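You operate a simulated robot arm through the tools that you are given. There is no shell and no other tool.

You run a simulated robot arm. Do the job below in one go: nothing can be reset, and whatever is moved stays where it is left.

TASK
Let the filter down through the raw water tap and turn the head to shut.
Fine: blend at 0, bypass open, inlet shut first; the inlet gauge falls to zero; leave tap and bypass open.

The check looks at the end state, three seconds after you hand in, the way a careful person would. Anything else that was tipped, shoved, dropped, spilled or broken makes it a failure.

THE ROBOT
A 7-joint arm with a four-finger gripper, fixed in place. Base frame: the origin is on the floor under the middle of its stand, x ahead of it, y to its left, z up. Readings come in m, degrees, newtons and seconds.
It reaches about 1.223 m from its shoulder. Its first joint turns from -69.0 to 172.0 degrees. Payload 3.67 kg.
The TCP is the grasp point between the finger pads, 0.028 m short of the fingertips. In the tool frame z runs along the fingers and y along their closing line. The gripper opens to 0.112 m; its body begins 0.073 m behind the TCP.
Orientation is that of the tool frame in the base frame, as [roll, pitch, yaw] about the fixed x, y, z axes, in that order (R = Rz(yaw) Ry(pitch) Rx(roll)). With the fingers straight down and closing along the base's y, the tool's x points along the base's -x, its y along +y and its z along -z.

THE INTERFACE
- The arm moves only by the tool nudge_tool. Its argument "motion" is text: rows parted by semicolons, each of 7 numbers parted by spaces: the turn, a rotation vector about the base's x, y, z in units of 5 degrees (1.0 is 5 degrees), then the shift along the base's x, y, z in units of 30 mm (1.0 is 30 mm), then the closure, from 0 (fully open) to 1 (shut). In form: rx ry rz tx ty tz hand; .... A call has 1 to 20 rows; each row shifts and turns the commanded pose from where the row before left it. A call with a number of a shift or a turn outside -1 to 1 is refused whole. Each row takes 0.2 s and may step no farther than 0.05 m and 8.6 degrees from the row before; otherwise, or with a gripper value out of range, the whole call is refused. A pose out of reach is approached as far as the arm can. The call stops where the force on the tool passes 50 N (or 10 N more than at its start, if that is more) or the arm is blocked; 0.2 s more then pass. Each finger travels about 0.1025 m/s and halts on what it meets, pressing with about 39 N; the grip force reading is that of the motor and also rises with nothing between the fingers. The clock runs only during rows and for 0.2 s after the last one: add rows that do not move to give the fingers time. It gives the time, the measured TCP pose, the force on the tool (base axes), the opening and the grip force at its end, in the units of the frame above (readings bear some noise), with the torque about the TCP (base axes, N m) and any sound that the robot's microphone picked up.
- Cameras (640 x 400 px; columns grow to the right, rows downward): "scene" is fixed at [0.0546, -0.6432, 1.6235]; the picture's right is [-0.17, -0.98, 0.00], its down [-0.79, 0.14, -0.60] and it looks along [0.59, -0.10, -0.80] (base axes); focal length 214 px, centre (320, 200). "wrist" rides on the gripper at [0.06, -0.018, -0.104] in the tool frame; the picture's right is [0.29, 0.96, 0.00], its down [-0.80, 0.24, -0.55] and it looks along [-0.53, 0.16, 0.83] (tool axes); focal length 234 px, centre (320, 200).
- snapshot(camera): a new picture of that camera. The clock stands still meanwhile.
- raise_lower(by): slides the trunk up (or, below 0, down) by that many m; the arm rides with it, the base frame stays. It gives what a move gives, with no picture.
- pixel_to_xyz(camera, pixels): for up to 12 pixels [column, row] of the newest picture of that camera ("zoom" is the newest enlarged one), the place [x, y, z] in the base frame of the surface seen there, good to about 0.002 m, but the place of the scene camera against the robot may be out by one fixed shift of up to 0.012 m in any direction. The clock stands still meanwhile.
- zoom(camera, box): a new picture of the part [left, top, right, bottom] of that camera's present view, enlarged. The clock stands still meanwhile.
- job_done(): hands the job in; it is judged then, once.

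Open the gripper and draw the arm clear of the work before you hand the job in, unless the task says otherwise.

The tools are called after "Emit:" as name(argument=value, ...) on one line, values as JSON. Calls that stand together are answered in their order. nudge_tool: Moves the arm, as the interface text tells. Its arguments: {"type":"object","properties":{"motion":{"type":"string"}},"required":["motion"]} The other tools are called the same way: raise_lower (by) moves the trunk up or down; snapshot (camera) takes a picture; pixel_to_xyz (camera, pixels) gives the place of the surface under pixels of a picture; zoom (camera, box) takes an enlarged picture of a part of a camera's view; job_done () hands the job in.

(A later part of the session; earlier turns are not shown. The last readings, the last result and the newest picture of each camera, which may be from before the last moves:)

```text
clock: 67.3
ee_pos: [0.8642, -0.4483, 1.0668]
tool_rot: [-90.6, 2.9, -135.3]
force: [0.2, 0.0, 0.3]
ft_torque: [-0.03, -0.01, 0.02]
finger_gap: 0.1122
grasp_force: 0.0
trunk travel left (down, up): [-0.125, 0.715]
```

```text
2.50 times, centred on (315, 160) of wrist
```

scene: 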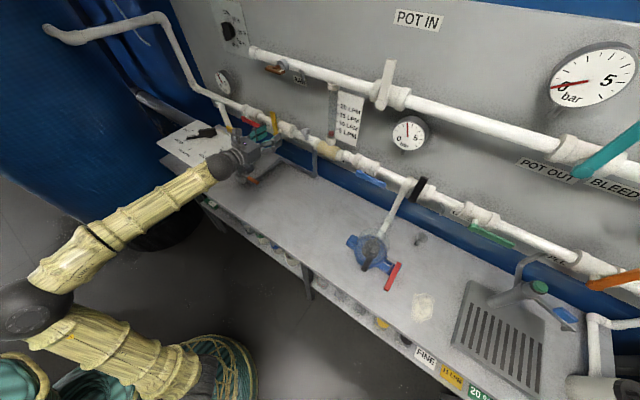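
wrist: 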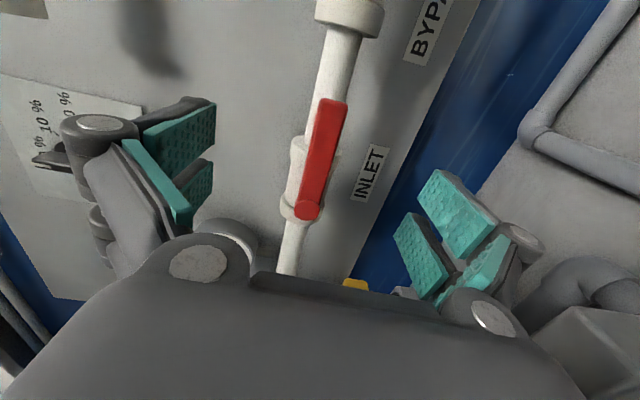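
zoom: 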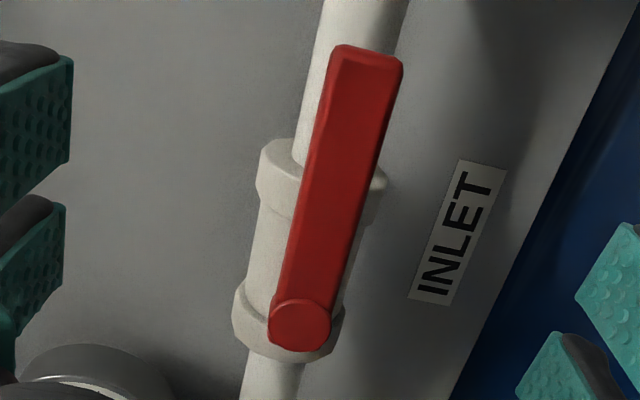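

Red lever hub at u=-0.3635, z=1.061, lever horizontal. I align, move in with open fingers 60 mm from the hub, and then close on it.

Emit:
nudge_tool(motion="-0.206 0.204 0.05 0.157 0.157 -0.097 0; -0.206 0.204 0.05 0.157 0.157 -0.097 0; 0 0 0 0.454 -0.45 0 0; 0 0 0 0.454 -0.45 0 0; 0 0 0 0.454 -0.45 0 0; 0 0 0 0.454 -0.45 0 0; 0 0 0 0 0 0 0")

Emit:
snapshot(camera="wrist")

```text
clock: 68.9
ee_pos: [0.9266, -0.5008, 1.0592]
tool_rot: [-90.6, 0.2, -135.2]
force: [0.2, -1.1, -0.3]
ft_torque: [0.01, -0.02, 0.0]
finger_gap: 0.1122
grasp_force: 0.1
trunk travel left (down, up): [-0.125, 0.715]
```

```text
taken
```

wrist: 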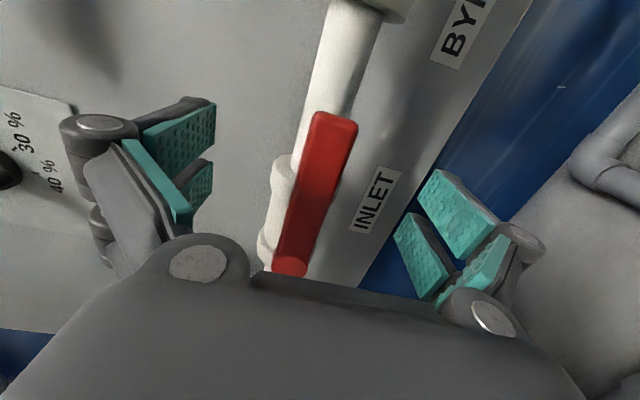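

The measured pose lags the command ~2 cm in y (posture limit again). Before gripping I retract, lower the trunk 0.12 m and raise the hand so the forearm slopes up.

Emit:
nudge_tool(motion="0 0 0 -0.45 0.45 0 0; 0 0 0 -0.45 0.45 0 0; 0 0 0 -0.45 0.45 0 0; 0 0 0 -0.45 0.45 0 0; 0 0 0 0 0 0 0")

Emit:
snapshot(camera="scene")

```text
clock: 70.3
ee_pos: [0.866, -0.5172, 1.0221]
tool_rot: [-95.1, 3.0, -138.0]
force: [-0.6, -0.1, -0.3]
ft_torque: [-0.01, 0.01, 0.01]
finger_gap: 0.1119
grasp_force: 0.2
trunk travel left (down, up): [-0.125, 0.715]
stopped in row 5: the arm was blocked; the commanded pose is now the measured one
```

```text
taken
```

scene: 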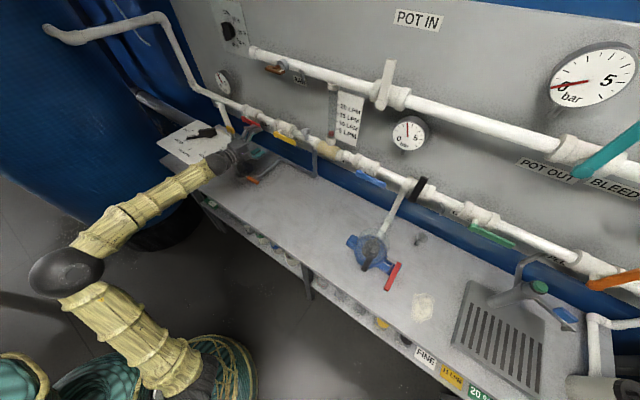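

The retract was partly blocked and the hand sagged to z=1.022. I measure the arm geometry again before choosing the next move.

Emit:
pixel_to_xyz(camera="scene", pixels=[[65, 272], [45, 270], [90, 260], [110, 230], [150, 205], [190, 180], [212, 165], [235, 155], [110, 310], [150, 350], [190, 375], [205, 380]])

Emit:
zoom(camera="scene", box=[160, 90, 320, 190])

Emit:
zoom(camera="scene", box=[0, 200, 288, 380])

```text
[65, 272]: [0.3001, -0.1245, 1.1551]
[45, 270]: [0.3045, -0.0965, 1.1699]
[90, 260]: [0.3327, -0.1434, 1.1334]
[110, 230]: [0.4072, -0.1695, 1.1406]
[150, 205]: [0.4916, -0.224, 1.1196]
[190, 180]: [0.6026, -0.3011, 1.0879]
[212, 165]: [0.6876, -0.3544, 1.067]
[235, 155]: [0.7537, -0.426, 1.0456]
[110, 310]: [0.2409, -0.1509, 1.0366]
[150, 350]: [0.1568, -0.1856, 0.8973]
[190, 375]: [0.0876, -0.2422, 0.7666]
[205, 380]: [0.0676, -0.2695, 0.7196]
```

```text
4.00 times, centred on (240, 140) of scene
```

zoom: 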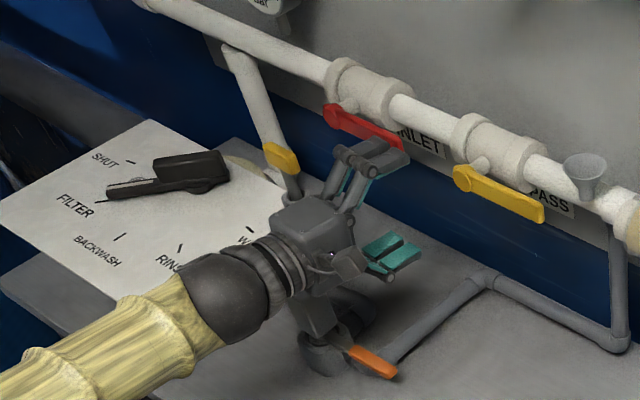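

```text
2.22 times, centred on (144, 290) of scene
```

zoom: 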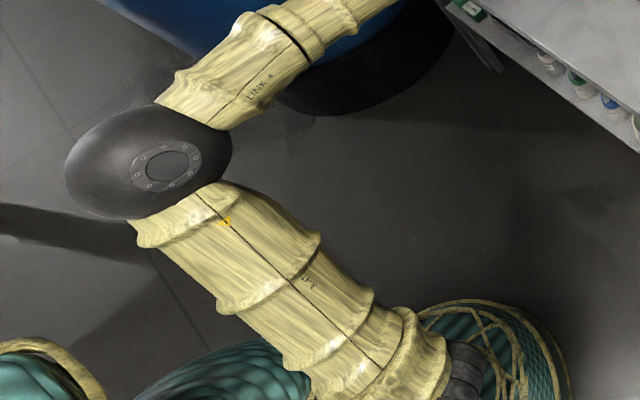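

The data consistently show the upper-arm roll saturated (~60°). I first relieve it by yawing the hand left 20° about the wrist, keeping the fingertips short of the levers.

Emit:
nudge_tool(motion="0 0 1 0.483 0.48 0.1 0; 0 0 1 0.44 0.523 0.1 0; 0 0 1 0.397 0.56 0.1 0; 0 0 1 0.343 0.59 0.1 0; 0 0 0 0 0 0 0")

Emit:
snapshot(camera="wrist")

```text
clock: 71.5
ee_pos: [0.916, -0.4488, 1.0332]
tool_rot: [-94.9, 2.8, -117.9]
force: [-0.2, -0.5, 0.2]
ft_torque: [-0.01, -0.01, 0.04]
finger_gap: 0.112
grasp_force: 0.1
trunk travel left (down, up): [-0.125, 0.715]
```

```text
taken
```

wrist: 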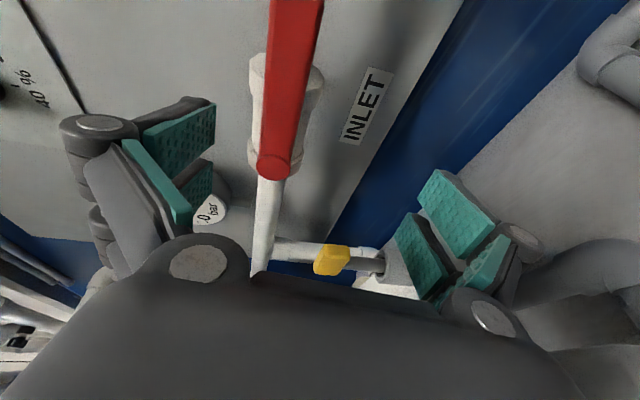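

At hand azimuth -28° it tracks perfectly. A yawed approach still grips the horizontal lever squarely (closing is vertical), and the +90° turn ends with the hand pitched down, which is comfortable. I level the hand, raise it to lever height, and move in.

Emit:
nudge_tool(motion="-0.477 -0.301 0 0 0 0.463 0; -0.477 -0.301 0 0 0 0.463 0; 0 0 0 0 0 0 0")

Emit:
nudge_tool(motion="0 0 0 0.0825 -0.349 0 0; 0 0 0 0.0825 -0.349 0 0; 0 0 0 0.0825 -0.349 0 0; 0 0 0 0.0825 -0.349 0 0; 0 0 0 0 0 0 0")

Emit:
snapshot(camera="wrist")

Emit:
zoom(camera="scene", box=[180, 80, 308, 160])

```text
clock: 72.3
ee_pos: [0.9159, -0.4508, 1.0624]
tool_rot: [-90.0, 0.1, -117.9]
force: [0.1, 0.2, 0.4]
ft_torque: [0.04, 0.0, 0.01]
finger_gap: 0.112
grasp_force: 0.0
trunk travel left (down, up): [-0.125, 0.715]
```

```text
clock: 73.5
ee_pos: [0.9255, -0.4909, 1.0626]
tool_rot: [-90.1, 0.1, -117.7]
force: [0.0, -0.2, 0.2]
ft_torque: [0.0, -0.01, -0.04]
finger_gap: 0.1117
grasp_force: 0.2
trunk travel left (down, up): [-0.125, 0.715]
```

```text
taken
```

wrist: 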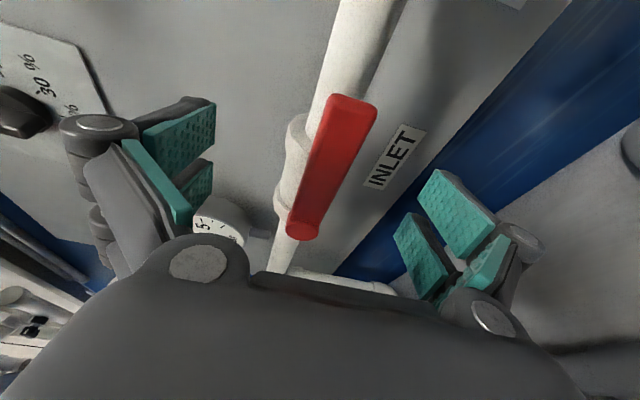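

```text
5.00 times, centred on (244, 120) of scene
```

zoom: 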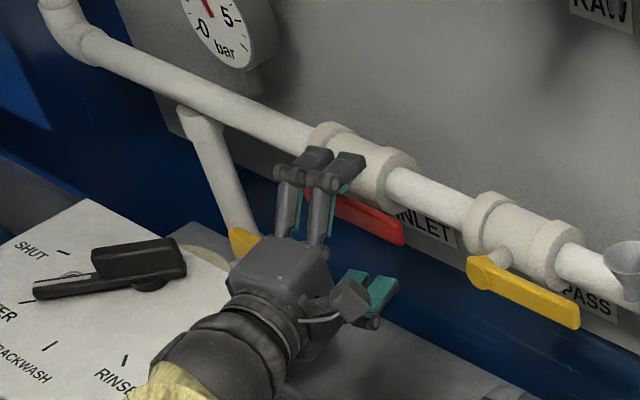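

The lever is between the fingers, measured pose matches. I close the gripper.

Emit:
nudge_tool(motion="0 0 0 0 0 0 0.5; 0 0 0 0 0 0 0.75; 0 0 0 0 0 0 1; 0 0 0 0 0 0 1; 0 0 0 0 0 0 1")

Emit:
snapshot(camera="wrist")

```text
clock: 74.7
ee_pos: [0.9255, -0.4915, 1.0611]
tool_rot: [-90.2, 0.0, -117.8]
force: [-20.0, 6.1, -20.0]
ft_torque: [-0.68, 1.01, -0.02]
finger_gap: 0.0237
grasp_force: 44.6
trunk travel left (down, up): [-0.125, 0.715]
```

```text
taken
```

wrist: 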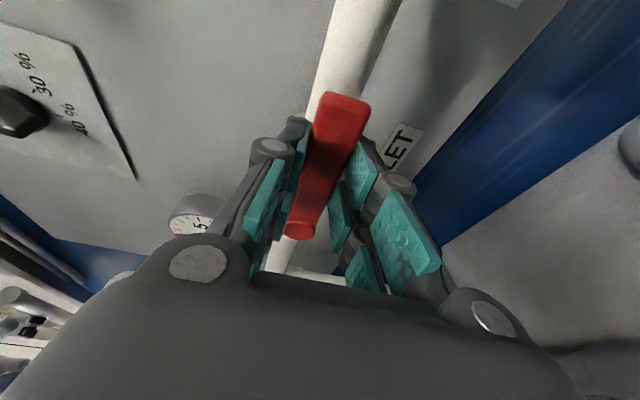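

Gripped (gap 24 mm). I start turning the lever counter-clockwise (right → up), 15° first.

Emit:
nudge_tool(motion="-0.7101 0.7041 0 0.0054 0.0054 0.13 1; -0.7101 0.7041 0 0.0161 0.0162 0.1728 1; -0.7101 0.7041 0 0.0266 0.0268 0.1704 1")

Emit:
snapshot(camera="wrist")

```text
clock: 75.5
ee_pos: [0.9286, -0.4894, 1.0778]
tool_rot: [-94.5, -14.4, -117.2]
force: [-13.0, 3.8, -14.0]
ft_torque: [-0.81, 0.56, -0.94]
finger_gap: 0.024
grasp_force: 44.8
trunk travel left (down, up): [-0.125, 0.715]
```

```text
taken
```

wrist: 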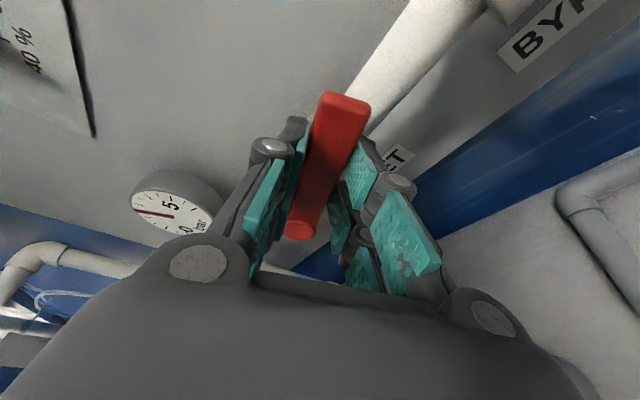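

The lever is turning with the hand and the force is falling. I continue the arc.

Emit:
nudge_tool(motion="-0.7101 0.7041 0 0.0369 0.0372 0.1664 1; -0.7101 0.7041 0 0.0470 0.0474 0.1612 1; -0.7101 0.7041 0 0.0568 0.0572 0.1548 1; -0.7101 0.7041 0 0.0659 0.0665 0.1472 1; -0.7101 0.7041 0 0.0749 0.0756 0.1384 1; -0.7101 0.7041 0 0.0829 0.0837 0.1286 1; -0.7101 0.7041 0 0.0905 0.0913 0.1178 1")

Emit:
snapshot(camera="wrist")

```text
clock: 77.1
ee_pos: [0.9419, -0.4764, 1.108]
tool_rot: [-109.0, -47.2, -109.5]
force: [10.6, 0.5, 5.2]
ft_torque: [0.57, -0.26, 0.01]
finger_gap: 0.0236
grasp_force: 44.8
trunk travel left (down, up): [-0.125, 0.715]
```

```text
taken
```

wrist: 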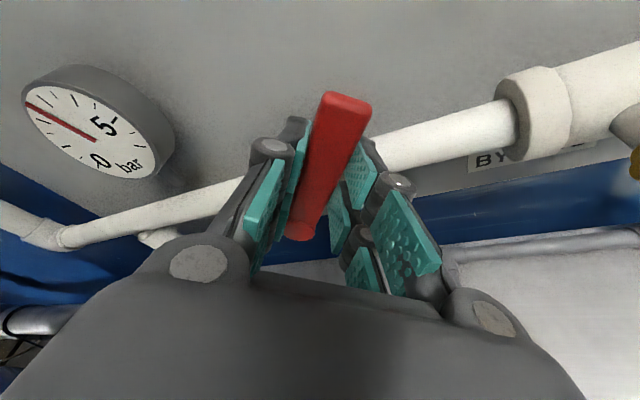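

Half way with small forces. I continue with the remaining rows to vertical.

Emit:
nudge_tool(motion="-0.7101 0.7041 0 0.0974 0.0983 0.1064 1; -0.7101 0.7041 0 0.1036 0.1045 0.0936 1; -0.7101 0.7041 0 0.1090 0.1099 0.0806 1; -0.7101 0.7041 0 0.1135 0.1145 0.0668 1; -0.7101 0.7041 0 0.1172 0.1182 0.0524 1; -0.7101 0.7041 0 0.1200 0.1210 0.0378 1; -0.7101 0.7041 0 0.1217 0.1227 0.0228 1; -0.7101 0.7041 0 0.1228 0.1238 0.0076 1; 0 0 0 0 0 0 1")

Emit:
snapshot(camera="wrist")

Emit:
zoom(camera="scene", box=[180, 60, 340, 160])

```text
clock: 79.1
ee_pos: [0.9696, -0.4469, 1.1228]
tool_rot: [179.5, -73.0, -44.4]
force: [34.7, 6.5, 26.6]
ft_torque: [0.63, -1.97, 0.23]
finger_gap: 0.0239
grasp_force: 45.5
trunk travel left (down, up): [-0.125, 0.715]
```

```text
taken
```

wrist: 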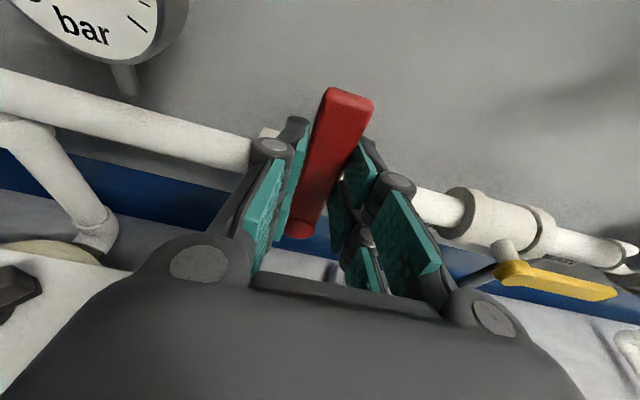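

```text
4.00 times, centred on (260, 110) of scene
```

zoom: 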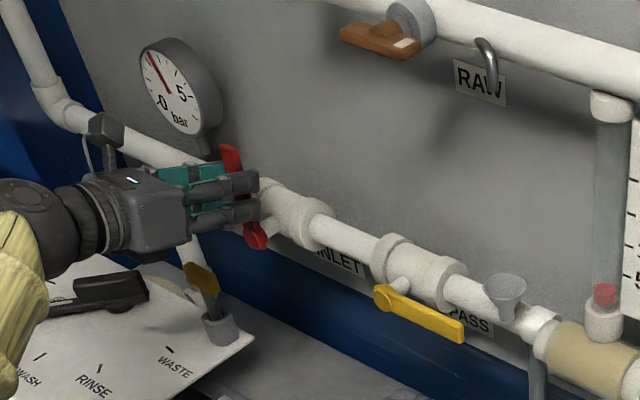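

The lever is vertical and the twist resists (≈1.8 N m), so it's at the shut stop. I release and retract along the finger axis.

Emit:
nudge_tool(motion="0 0 0 0 0 0 0.7; 0 0 0 0 0 0 0.5; 0 0 0 0 0 0 0.4; 0 0 0 -0.453 0.449 0.193 0.4; 0 0 0 -0.453 0.449 0.193 0.4; 0 0 0 -0.453 0.449 0.193 0.3; 0 0 0 -0.453 0.449 0.193 0.2; 0 0 0 -0.453 0.449 0.193 0; 0 0 0 0 0 0 0")

Emit:
snapshot(camera="wrist")

Emit:
snapshot(camera="scene")

```text
clock: 81.1
ee_pos: [0.9014, -0.3824, 1.1498]
tool_rot: [179.9, -72.9, -44.7]
force: [0.2, -0.8, 0.4]
ft_torque: [0.0, -0.05, 0.04]
finger_gap: 0.1119
grasp_force: 0.1
trunk travel left (down, up): [-0.125, 0.715]
```

```text
taken
```

wrist: 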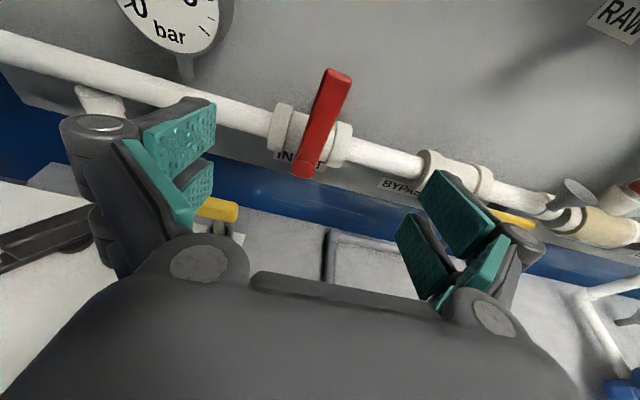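

```text
taken
```

scene: 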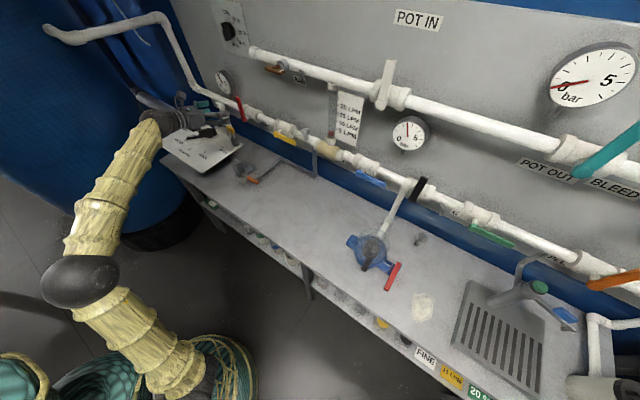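

The red lever now stands up. I verify its angle and that neither gauge nor anything else changed unexpectedly.

Emit:
pixel_to_xyz(camera="wrist", pixels=[[306, 167], [316, 140], [324, 115], [332, 90], [336, 78]])

Emit:
zoom(camera="scene", box=[196, 60, 316, 160])

Emit:
zoom(camera="scene", box=[200, 60, 264, 100])

```text
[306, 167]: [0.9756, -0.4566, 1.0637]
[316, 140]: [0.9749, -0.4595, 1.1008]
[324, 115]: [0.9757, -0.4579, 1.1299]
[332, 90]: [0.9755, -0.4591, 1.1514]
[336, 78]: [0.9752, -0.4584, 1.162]
```

```text
4.00 times, centred on (256, 110) of scene
```

zoom: 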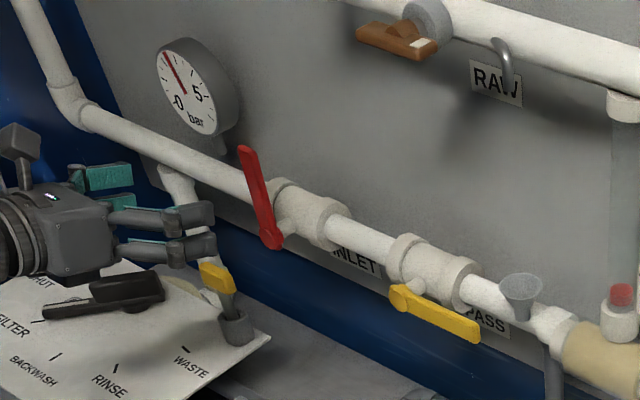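

```text
10.00 times, centred on (232, 80) of scene
```

zoom: 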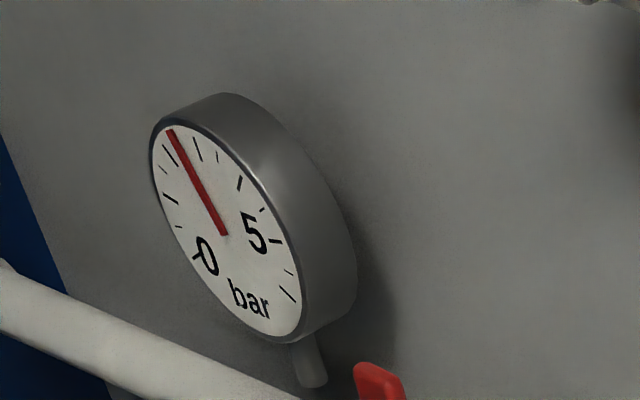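

INLET is vertical (shut) within 1°, gauge still shows the trapped ~2.2 bar. Next the RAW tap: I move parallel to the panel (6 cm clear) to in front of it and look.

Emit:
nudge_tool(motion="0 0 0 -0.659 -0.5 0.685 0; 0 0 0 -0.659 -0.6 0.685 0; 0 0 0 -0.659 -0.7 0.685 0; 0 0 0 -0.659 -0.75 0.685 0; 0 0 0 -0.659 -0.75 0.685 0; 0 0 0 -0.659 -0.75 0.685 0; 0 0 0 -0.659 -0.75 0.685 0; 0 0 0 -0.659 -0.75 0.685 0; 0 0 0 -0.659 -0.9165 0.685 0; 0 0 0 0 0 0 0")

Emit:
snapshot(camera="wrist")

Emit:
snapshot(camera="scene")

```text
clock: 83.3
ee_pos: [0.7233, -0.5778, 1.3359]
tool_rot: [179.9, -73.2, -44.9]
force: [0.4, 1.0, 0.7]
ft_torque: [-0.01, 0.0, 0.03]
finger_gap: 0.112
grasp_force: 0.0
trunk travel left (down, up): [-0.125, 0.715]
```

```text
taken
```

wrist: 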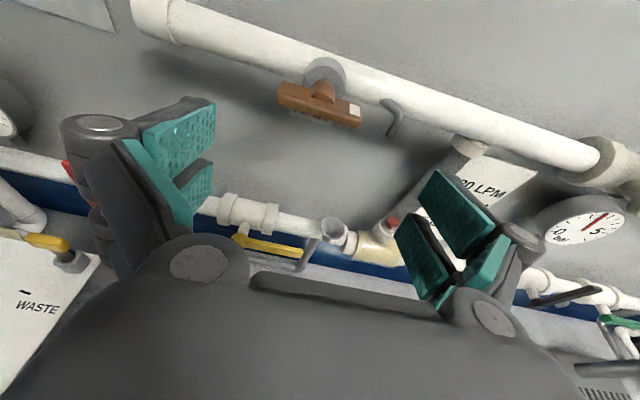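

```text
taken
```

scene: 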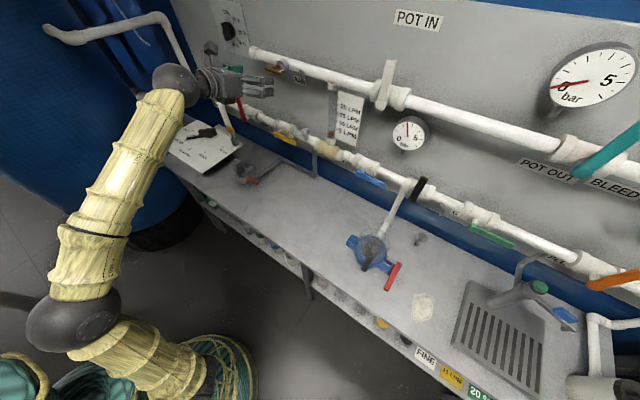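

Tracked exactly. I zoom and measure the RAW tap handle (280-360, 85-125).

Emit:
zoom(camera="wrist", box=[260, 40, 420, 140])

Emit:
pixel_to_xyz(camera="zoom", pixels=[[85, 185], [75, 210], [150, 215], [240, 245], [300, 280], [390, 315], [385, 280], [250, 200], [240, 170], [300, 130], [530, 330], [550, 250]])

```text
4.00 times, centred on (340, 90) of wrist
```

zoom: 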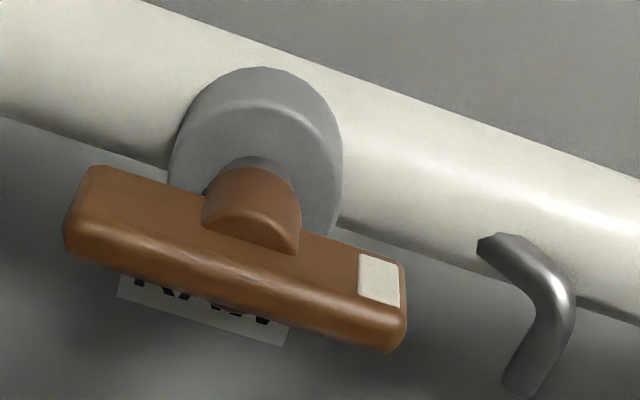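

```text
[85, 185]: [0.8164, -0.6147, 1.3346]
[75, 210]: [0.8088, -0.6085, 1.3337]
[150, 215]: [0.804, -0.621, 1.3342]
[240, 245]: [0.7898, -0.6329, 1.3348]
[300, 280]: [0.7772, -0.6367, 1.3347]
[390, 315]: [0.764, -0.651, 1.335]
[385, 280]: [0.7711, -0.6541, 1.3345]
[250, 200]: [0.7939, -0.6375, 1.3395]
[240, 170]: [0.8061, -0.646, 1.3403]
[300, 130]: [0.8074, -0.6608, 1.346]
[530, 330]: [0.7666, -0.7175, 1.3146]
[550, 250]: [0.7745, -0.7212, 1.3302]
```

Handle: bar from u=-0.140 to -0.073, axis at u≈-0.1065, z≈1.328, front at n≈-0.998. I roll the hand so the fingers close vertically (camera to the right), in two halves.

Emit:
nudge_tool(motion="0.632 -0.7765 -0.1038 0.009 0.010 -0.015 0; 0.632 -0.7765 -0.1038 0.009 0.010 -0.015 0; 0.632 -0.7765 -0.1038 0.009 0.010 -0.015 0; 0.632 -0.7765 -0.1038 0.009 0.010 -0.015 0; 0.632 -0.7765 -0.1038 0.009 0.010 -0.015 0; 0.632 -0.7765 -0.1038 0.009 0.010 -0.015 0; 0.632 -0.7765 -0.1038 0.009 0.010 -0.015 0; 0.632 -0.7765 -0.1038 0.009 0.010 -0.015 0; 0.632 -0.7765 -0.1038 0.009 0.010 -0.015 0; 0 0 0 0 0 0 0")

```text
clock: 85.5
ee_pos: [0.7257, -0.5737, 1.3315]
tool_rot: [-103.0, -43.5, -119.7]
force: [-0.3, 0.1, 0.5]
ft_torque: [-0.02, 0.01, 0.01]
finger_gap: 0.1121
grasp_force: 0.1
trunk travel left (down, up): [-0.125, 0.715]
```

The roll tracks without drift. I do the second half.

Emit:
nudge_tool(motion="0.632 -0.7765 -0.1038 0.009 0.010 -0.015 0; 0.632 -0.7765 -0.1038 0.009 0.010 -0.015 0; 0.632 -0.7765 -0.1038 0.009 0.010 -0.015 0; 0.632 -0.7765 -0.1038 0.009 0.010 -0.015 0; 0.632 -0.7765 -0.1038 0.009 0.010 -0.015 0; 0.632 -0.7765 -0.1038 0.009 0.010 -0.015 0; 0.632 -0.7765 -0.1038 0.009 0.010 -0.015 0; 0.632 -0.7765 -0.1038 0.009 0.010 -0.015 0; 0.632 -0.7765 -0.1038 0.009 0.010 -0.015 0; 0 0 0 0 0 0 0")

Emit:
snapshot(camera="wrist")

```text
clock: 87.7
ee_pos: [0.728, -0.5709, 1.3277]
tool_rot: [-90.0, 0.0, -129.8]
force: [-0.6, -0.1, 0.1]
ft_torque: [0.0, 0.03, -0.01]
finger_gap: 0.1122
grasp_force: 0.1
trunk travel left (down, up): [-0.125, 0.715]
```

```text
taken
```

wrist: 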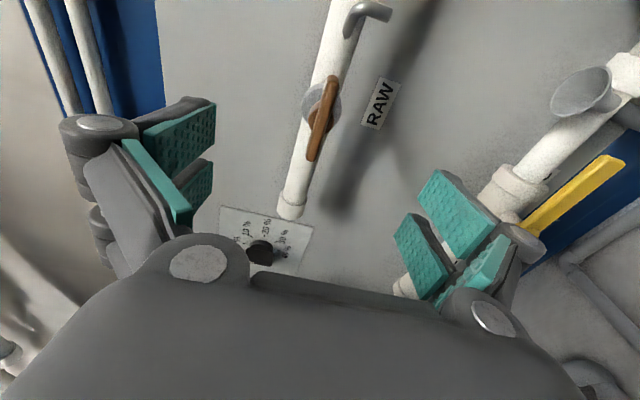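

Orientation reached exactly. I measure the handle's front from this view.

Emit:
zoom(camera="wrist", box=[270, 40, 382, 180])

Emit:
pixel_to_xyz(camera="wrist", pixels=[[312, 156], [316, 140], [321, 120], [326, 100], [330, 85], [332, 80], [317, 120], [325, 120], [310, 110], [335, 105]])

```text
2.86 times, centred on (326, 110) of wrist
```

zoom: 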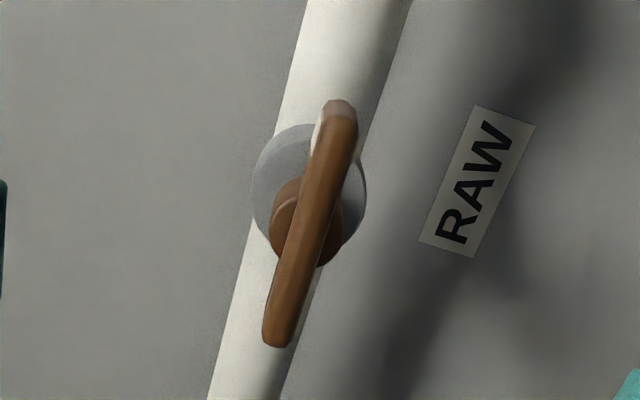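

```text
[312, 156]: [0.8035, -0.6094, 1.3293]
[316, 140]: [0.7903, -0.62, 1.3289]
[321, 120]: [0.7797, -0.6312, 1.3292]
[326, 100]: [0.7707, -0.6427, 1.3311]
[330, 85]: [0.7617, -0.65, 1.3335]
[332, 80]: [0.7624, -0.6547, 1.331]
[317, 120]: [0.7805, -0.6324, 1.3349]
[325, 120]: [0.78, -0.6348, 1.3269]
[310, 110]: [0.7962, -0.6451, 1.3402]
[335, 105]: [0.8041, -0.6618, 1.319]
```

I move in to TCP (0.774,-0.618,1.330) with open fingers around the bar and then close.

Emit:
nudge_tool(motion="0 0 0 0.309 -0.313 0.015 0; 0 0 0 0.309 -0.313 0.015 0; 0 0 0 0.309 -0.313 0.015 0; 0 0 0 0.309 -0.313 0.015 0; 0 0 0 0.309 -0.313 0.015 0; 0 0 0 0 0 0 0")

Emit:
snapshot(camera="wrist")

```text
clock: 89.1
ee_pos: [0.774, -0.6191, 1.3293]
tool_rot: [-90.0, 0.0, -129.9]
force: [0.8, -1.0, 0.0]
ft_torque: [-0.01, -0.01, -0.02]
finger_gap: 0.1119
grasp_force: 0.1
trunk travel left (down, up): [-0.125, 0.715]
```

```text
taken
```

wrist: 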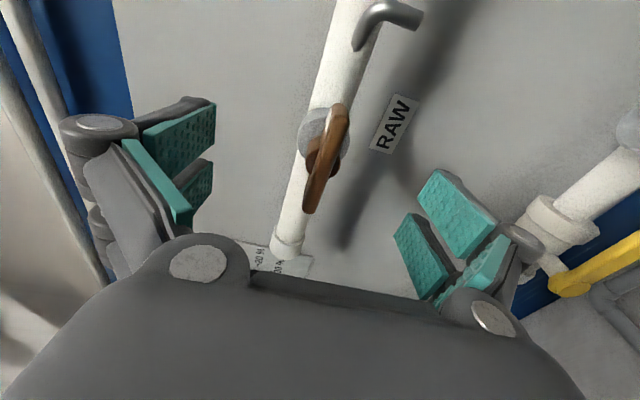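

The bar is centred between the fingers. I close on it.

Emit:
nudge_tool(motion="0 0 0 0 0 0 0.5; 0 0 0 0 0 0 0.75; 0 0 0 0 0 0 1; 0 0 0 0 0 0 1; 0 0 0 0 0 0 1")

Emit:
snapshot(camera="wrist")

Emit:
zoom(camera="scene", box=[220, 30, 348, 110])

```text
clock: 90.3
ee_pos: [0.7738, -0.6187, 1.3306]
tool_rot: [-90.1, 0.0, -129.9]
force: [-7.0, 5.2, -9.7]
ft_torque: [0.17, 0.17, -0.26]
finger_gap: 0.0101
grasp_force: 44.9
trunk travel left (down, up): [-0.125, 0.715]
```

```text
taken
```

wrist: 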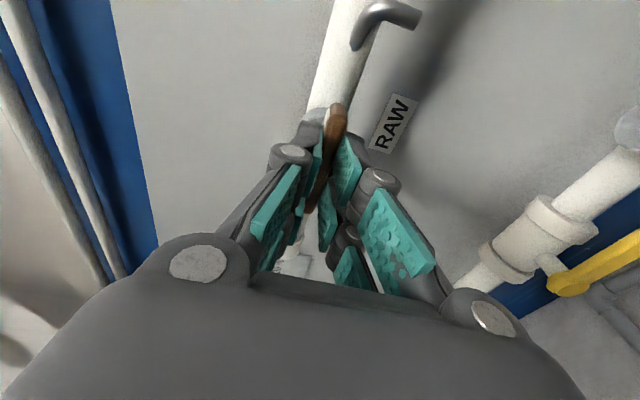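

```text
5.00 times, centred on (284, 70) of scene
```

zoom: 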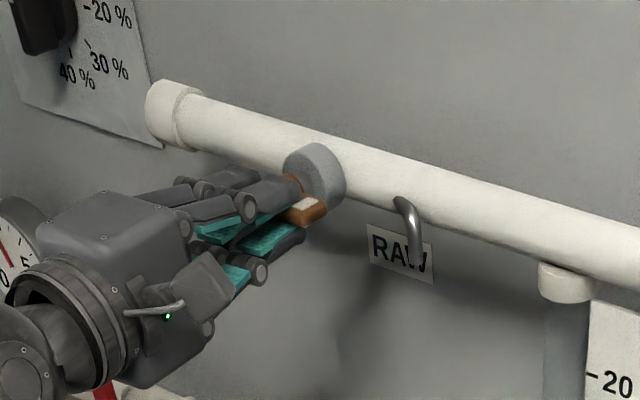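

Gripped on the bar (10 mm). I try counter-clockwise 20° and watch the torque and gauge.

Emit:
nudge_tool(motion="-0.7101 0.7041 0 0 0 0 1; -0.7101 0.7041 0 0 0 0 1; -0.7101 0.7041 0 0 0 0 1; -0.7101 0.7041 0 0 0 0 1; 0 0 0 0 0 0 1")

Emit:
zoom(camera="scene", box=[200, 30, 328, 110])

Emit:
snapshot(camera="wrist")

```text
clock: 91.5
ee_pos: [0.7742, -0.6183, 1.3295]
tool_rot: [-91.7, -20.0, -129.4]
force: [-17.6, 10.0, -20.5]
ft_torque: [0.62, 0.67, 0.8]
finger_gap: 0.0098
grasp_force: 45.4
trunk travel left (down, up): [-0.125, 0.715]
```

```text
5.00 times, centred on (264, 70) of scene
```

zoom: 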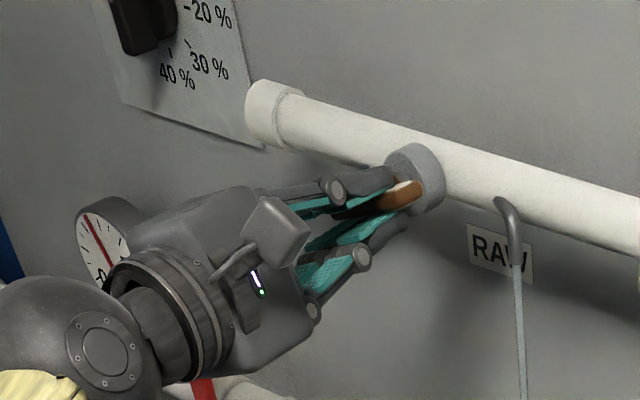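

```text
taken
```

wrist: 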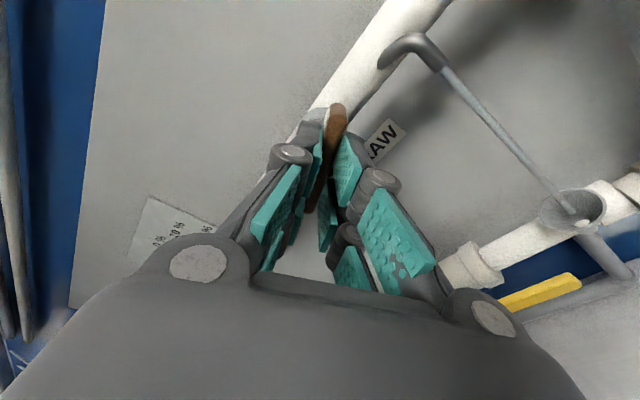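

Water runs from the RAW spout into the DRAIN funnel – counter-clockwise opens. I turn further open, 40° more, and watch the stream and gauge.

Emit:
nudge_tool(motion="-0.7101 0.7041 0 0 0 0 1; -0.7101 0.7041 0 0 0 0 1; -0.7101 0.7041 0 0 0 0 1; -0.7101 0.7041 0 0 0 0 1; -0.7101 0.7041 0 0 0 0 1; -0.7101 0.7041 0 0 0 0 1; -0.7101 0.7041 0 0 0 0 1; -0.7101 0.7041 0 0 0 0 1; 0 0 0 0 0 0 1")

Emit:
snapshot(camera="scene")

Emit:
snapshot(camera="wrist")

```text
clock: 93.5
ee_pos: [0.7735, -0.6181, 1.3302]
tool_rot: [-98.5, -59.8, -124.9]
force: [-21.6, 8.2, -26.8]
ft_torque: [0.64, 0.62, -0.09]
finger_gap: 0.0099
grasp_force: 45.4
trunk travel left (down, up): [-0.125, 0.715]
```

```text
taken
```

scene: 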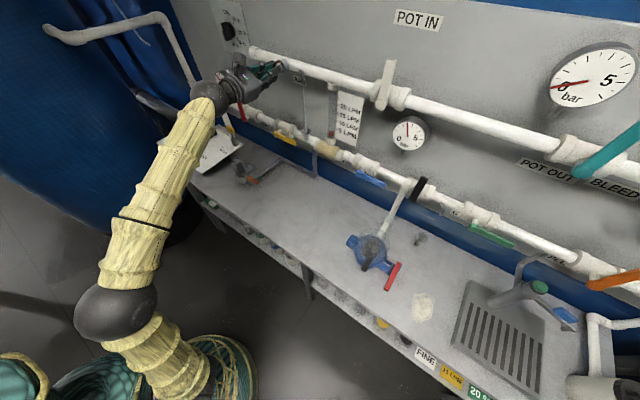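

```text
taken
```

wrist: 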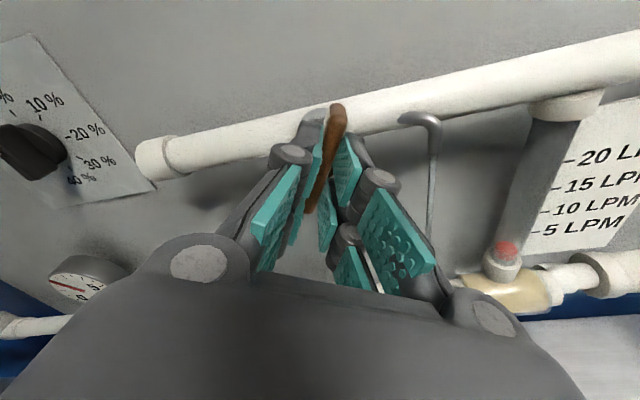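

Flow continues and forces are building slightly (35 N) from small misalignment; I relax the hand a millimetre down/out and finish the last 30°.

Emit:
nudge_tool(motion="0 0 0 -0.024 0.023 -0.06 1; -0.7101 0.7041 0 0 0 0 1; -0.7101 0.7041 0 0 0 0 1; -0.7101 0.7041 0 0 0 0 1; -0.7101 0.7041 0 0 0 0 1; -0.7101 0.7041 0 0 0 0 1; -0.7101 0.7041 0 0 0 0 1; 0 0 0 0 0 0 1")

Emit:
zoom(camera="scene", box=[200, 30, 360, 150])

Emit:
snapshot(camera="wrist")

```text
clock: 95.3
ee_pos: [0.773, -0.619, 1.3292]
tool_rot: [178.8, -85.1, -43.5]
force: [13.6, -16.2, 25.0]
ft_torque: [-0.45, -0.62, -0.03]
finger_gap: 0.0101
grasp_force: 45.5
trunk travel left (down, up): [-0.125, 0.715]
```

```text
3.33 times, centred on (280, 90) of scene
```

zoom: 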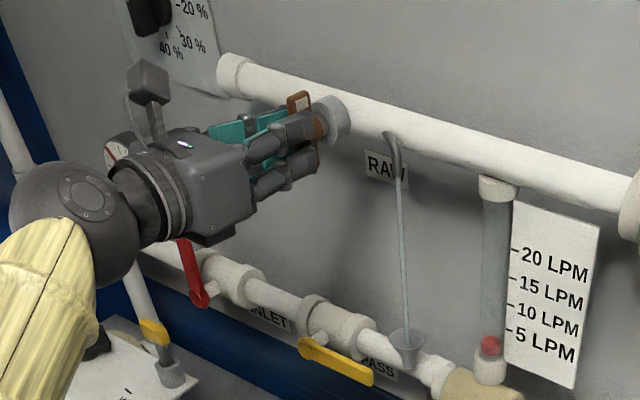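

```text
taken
```

wrist: 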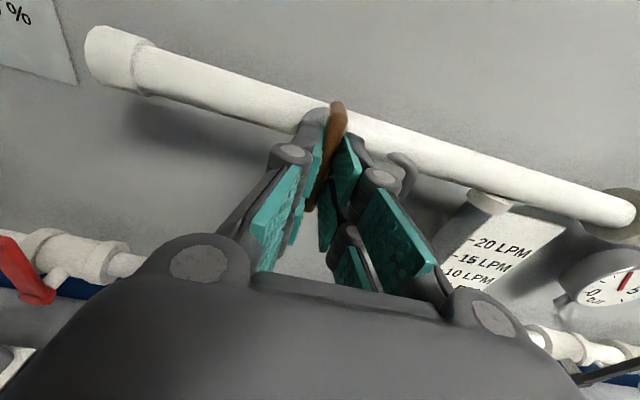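

The tap bar is now vertical with the water running into the funnel. I release and retract.

Emit:
nudge_tool(motion="0 0 0 0 0 0 0.75; 0 0 0 0 0 0 0.6; 0 0 0 0 0 0 0.6; 0 0 0 -0.45 0.45 0.05 0.6; 0 0 0 -0.45 0.45 0.05 0.6; 0 0 0 -0.45 0.45 0.05 0.5; 0 0 0 -0.45 0.45 0.05 0.4; 0 0 0 -0.45 0.45 0.05 0.4; 0 0 0 -0.45 0.45 0.05 0.4; 0 0 0 0 0 0 0.4")

Emit:
snapshot(camera="wrist")

Emit:
snapshot(camera="scene")

```text
clock: 97.5
ee_pos: [0.6942, -0.5361, 1.337]
tool_rot: [178.9, -85.2, -43.6]
force: [0.2, 0.9, -0.2]
ft_torque: [0.03, 0.03, -0.02]
finger_gap: 0.0673
grasp_force: 0.0
trunk travel left (down, up): [-0.125, 0.715]
```

```text
taken
```

wrist: 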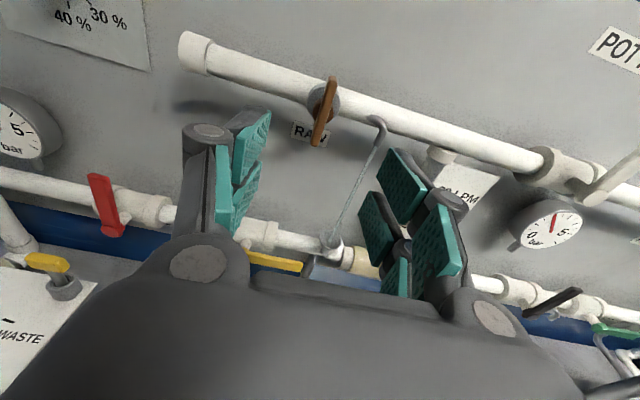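

```text
taken
```

scene: 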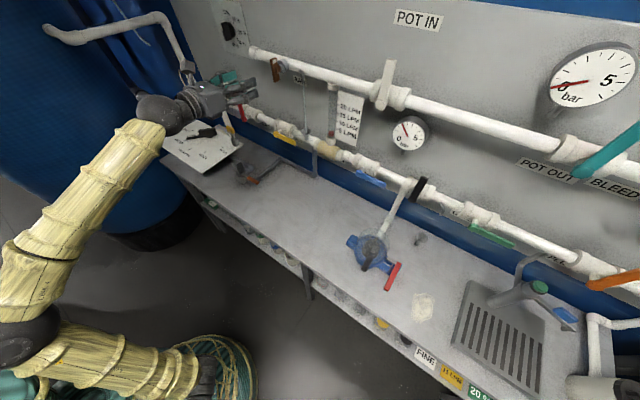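

The tap is open. I check both gauges and the stream.

Emit:
zoom(camera="scene", box=[380, 105, 444, 145])

Emit:
zoom(camera="wrist", box=[0, 70, 96, 170])

Emit:
zoom(camera="wrist", box=[280, 60, 420, 290])

```text
10.00 times, centred on (412, 125) of scene
```

zoom: 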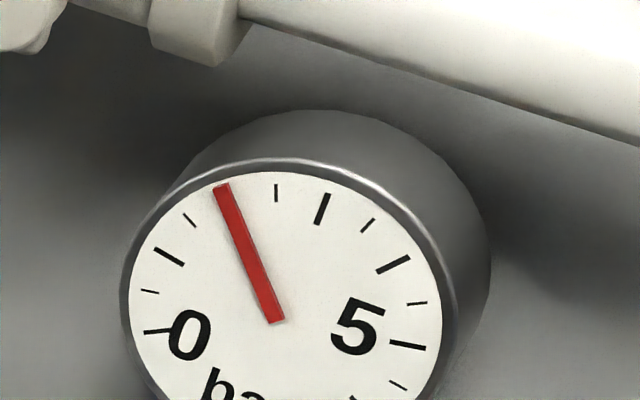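

```text
4.00 times, centred on (48, 120) of wrist
```

zoom: 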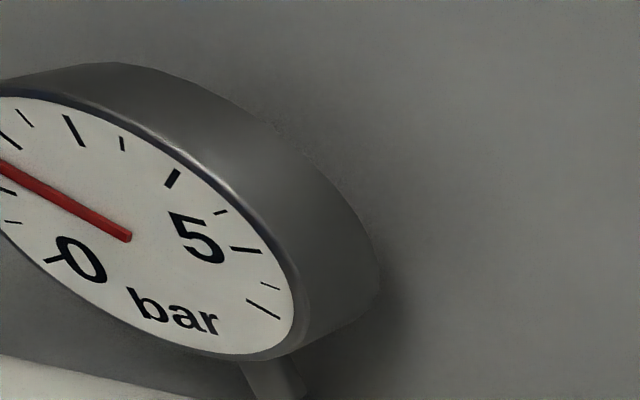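

```text
1.74 times, centred on (350, 175) of wrist
```

zoom: 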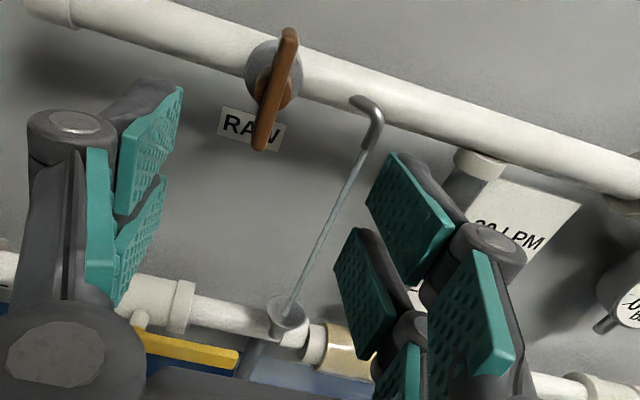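

The inlet gauge is falling (≈1.4 bar now). While it empties, I measure the head plate's ticks and handle in the scene picture.

Emit:
zoom(camera="scene", box=[150, 110, 250, 172])

Emit:
pixel_to_xyz(camera="zoom", pixels=[[273, 133], [225, 196], [257, 252], [352, 271], [463, 240], [240, 185], [300, 180], [320, 145], [410, 150], [380, 178], [360, 130], [425, 160]])

```text
6.40 times, centred on (200, 141) of scene
```

zoom: 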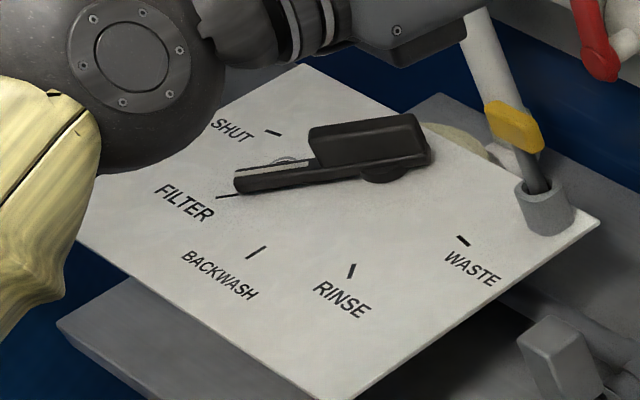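

```text
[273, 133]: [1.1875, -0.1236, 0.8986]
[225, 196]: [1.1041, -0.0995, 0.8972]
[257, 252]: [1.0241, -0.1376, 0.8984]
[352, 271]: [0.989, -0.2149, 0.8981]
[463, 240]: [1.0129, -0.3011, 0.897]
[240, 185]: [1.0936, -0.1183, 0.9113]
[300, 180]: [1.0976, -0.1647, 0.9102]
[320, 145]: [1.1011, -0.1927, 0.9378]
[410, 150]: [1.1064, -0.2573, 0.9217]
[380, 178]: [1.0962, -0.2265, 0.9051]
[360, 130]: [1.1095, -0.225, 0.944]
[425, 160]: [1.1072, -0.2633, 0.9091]
```

The hub centre fits at about (1.11,-0.23), ticks 40.5° apart; FILTER→SHUT is a 40.5° clockwise turn (seen from above). I raise the trunk 0.15 m for the head and swing the hand (a roll about base x) to point forward-down with the camera on the right.

Emit:
raise_lower(by=0.15)

Emit:
nudge_tool(motion="0.962 -0.0273 -0.0326 0 0.074 -0.458 0.4; 0.962 -0.0273 -0.0326 0 0.112 -0.449 0.4; 0.962 -0.0273 -0.0326 0 0.153 -0.448 0.4; 0.962 -0.0273 -0.0326 0 0.186 -0.424 0.4; 0.962 -0.0273 -0.0326 0 0.221 -0.407 0.4; 0.962 -0.0273 -0.0326 0 0.255 -0.387 0.4; 0.962 -0.0273 -0.0326 0 0.286 -0.365 0.4; 0.962 -0.0273 -0.0326 0 0.322 -0.346 0.4; 0.962 -0.0273 -0.0326 0 0.344 -0.312 0.4; 0 0 0 0 0 0 0.4")

```text
clock: 99.2
ee_pos: [0.6933, -0.5352, 1.4875]
tool_rot: [179.1, -85.2, -43.8]
force: [-0.2, 0.8, -0.2]
ft_torque: [-0.04, -0.02, -0.02]
finger_gap: 0.067
grasp_force: 0.0
trunk travel left (down, up): [-0.275, 0.565]
```

```text
clock: 101.4
ee_pos: [0.6926, -0.4761, 1.3793]
tool_rot: [-137.3, -43.2, -87.5]
force: [0.1, 0.1, -0.7]
ft_torque: [-0.03, 0.04, -0.02]
finger_gap: 0.0672
grasp_force: 0.1
trunk travel left (down, up): [-0.275, 0.565]
```

Tracking well. I do the second half of the swing.

Emit:
nudge_tool(motion="0.962 -0.0273 -0.0326 0 0.368 -0.282 0.4; 0.962 -0.0273 -0.0326 0 0.391 -0.250 0.4; 0.962 -0.0273 -0.0326 0 0.410 -0.216 0.4; 0.962 -0.0273 -0.0326 0 0.435 -0.185 0.4; 0.962 -0.0273 -0.0326 0 0.440 -0.144 0.4; 0.962 -0.0273 -0.0326 0 0.451 -0.107 0.4; 0.962 -0.0273 -0.0326 0 0.458 -0.068 0.4; 0.962 -0.0273 -0.0326 0 0.463 -0.030 0.4; 0.962 -0.0273 -0.0326 0 0.473 0.009 0.4; 0 0 0 0 0 0 0.4")

Emit:
snapshot(camera="scene")

Emit:
snapshot(camera="wrist")

```text
clock: 103.6
ee_pos: [0.6932, -0.3634, 1.341]
tool_rot: [-135.0, 0.4, -90.0]
force: [-0.2, 0.1, 0.4]
ft_torque: [0.0, -0.01, 0.0]
finger_gap: 0.0673
grasp_force: 0.0
trunk travel left (down, up): [-0.275, 0.565]
```

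```text
taken
```

scene: 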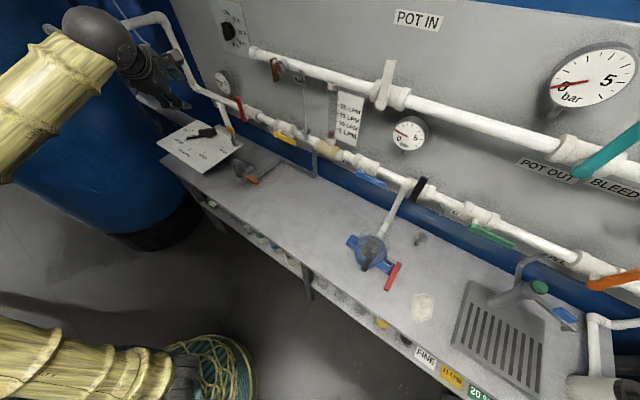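

```text
taken
```

wrist: 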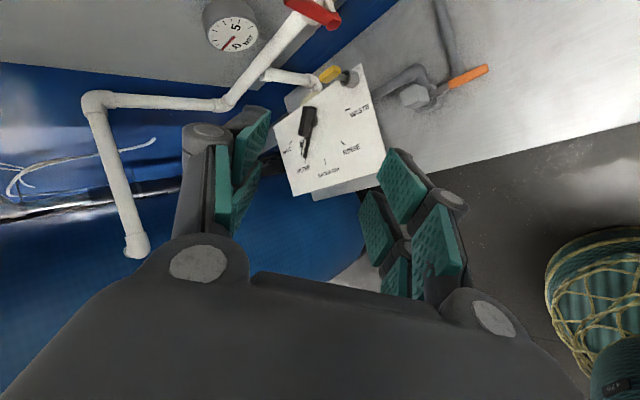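

The hand points forward-down now and the wrist camera sees the inlet gauge (232,28) and the head plate. I zoom both.

Emit:
zoom(camera="wrist", box=[196, 0, 268, 54])

Emit:
zoom(camera="wrist", box=[260, 55, 400, 205])

Emit:
zoom(camera="scene", box=[200, 60, 264, 100])

Emit:
zoom(camera="scene", box=[260, 50, 340, 150])

```text
7.41 times, centred on (232, 27) of wrist
```

zoom: 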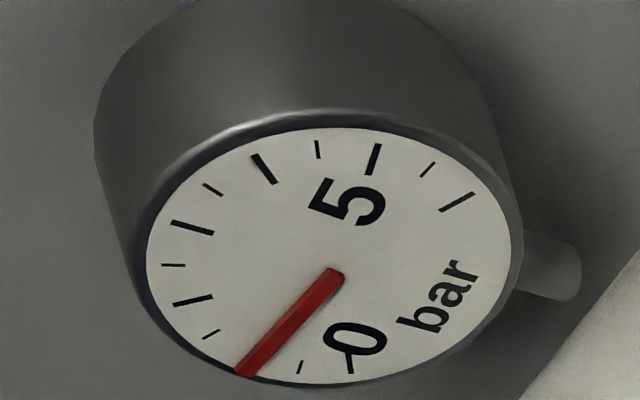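

```text
2.67 times, centred on (330, 130) of wrist
```

zoom: 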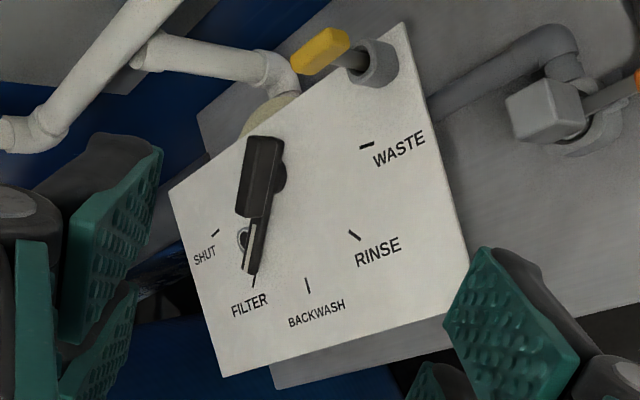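

```text
10.00 times, centred on (232, 80) of scene
```

zoom: 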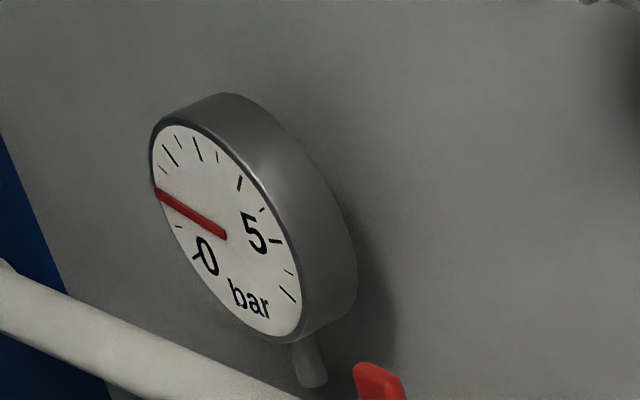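

```text
4.00 times, centred on (300, 100) of scene
```

zoom: 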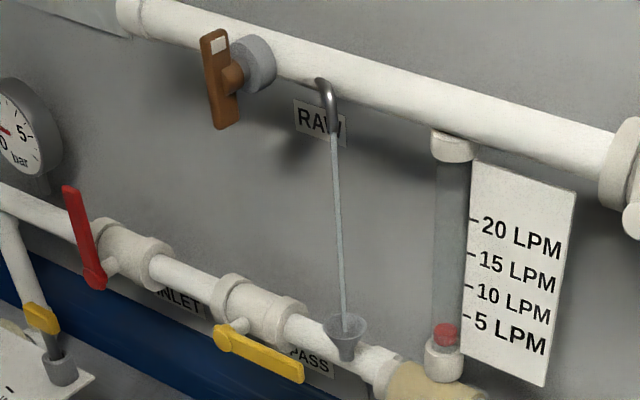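

The gauge is at about 1 bar and falling; blend, levers and tap look right. I measure the head plate with the wrist camera.

Emit:
zoom(camera="wrist", box=[260, 70, 370, 200])

Emit:
pixel_to_xyz(camera="zoom", pixels=[[190, 240], [252, 302], [327, 305], [396, 240], [410, 110], [250, 285], [265, 240], [235, 250], [265, 180], [270, 110], [300, 160], [230, 240]])

```text
3.08 times, centred on (315, 135) of wrist
```

zoom: 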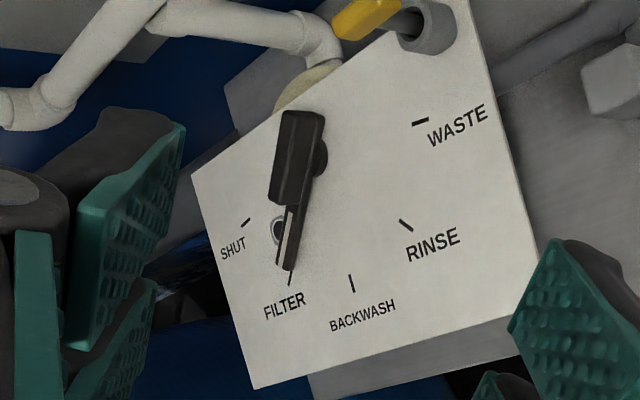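

```text
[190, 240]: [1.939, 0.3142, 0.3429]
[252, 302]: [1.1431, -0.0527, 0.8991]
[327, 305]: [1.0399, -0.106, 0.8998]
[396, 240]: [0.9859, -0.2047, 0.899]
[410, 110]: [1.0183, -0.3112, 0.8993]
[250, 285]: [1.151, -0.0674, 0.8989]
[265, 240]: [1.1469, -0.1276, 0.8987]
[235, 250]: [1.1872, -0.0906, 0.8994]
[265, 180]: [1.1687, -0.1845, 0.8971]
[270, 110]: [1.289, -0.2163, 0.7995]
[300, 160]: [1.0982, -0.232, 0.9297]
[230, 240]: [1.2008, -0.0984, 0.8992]
```

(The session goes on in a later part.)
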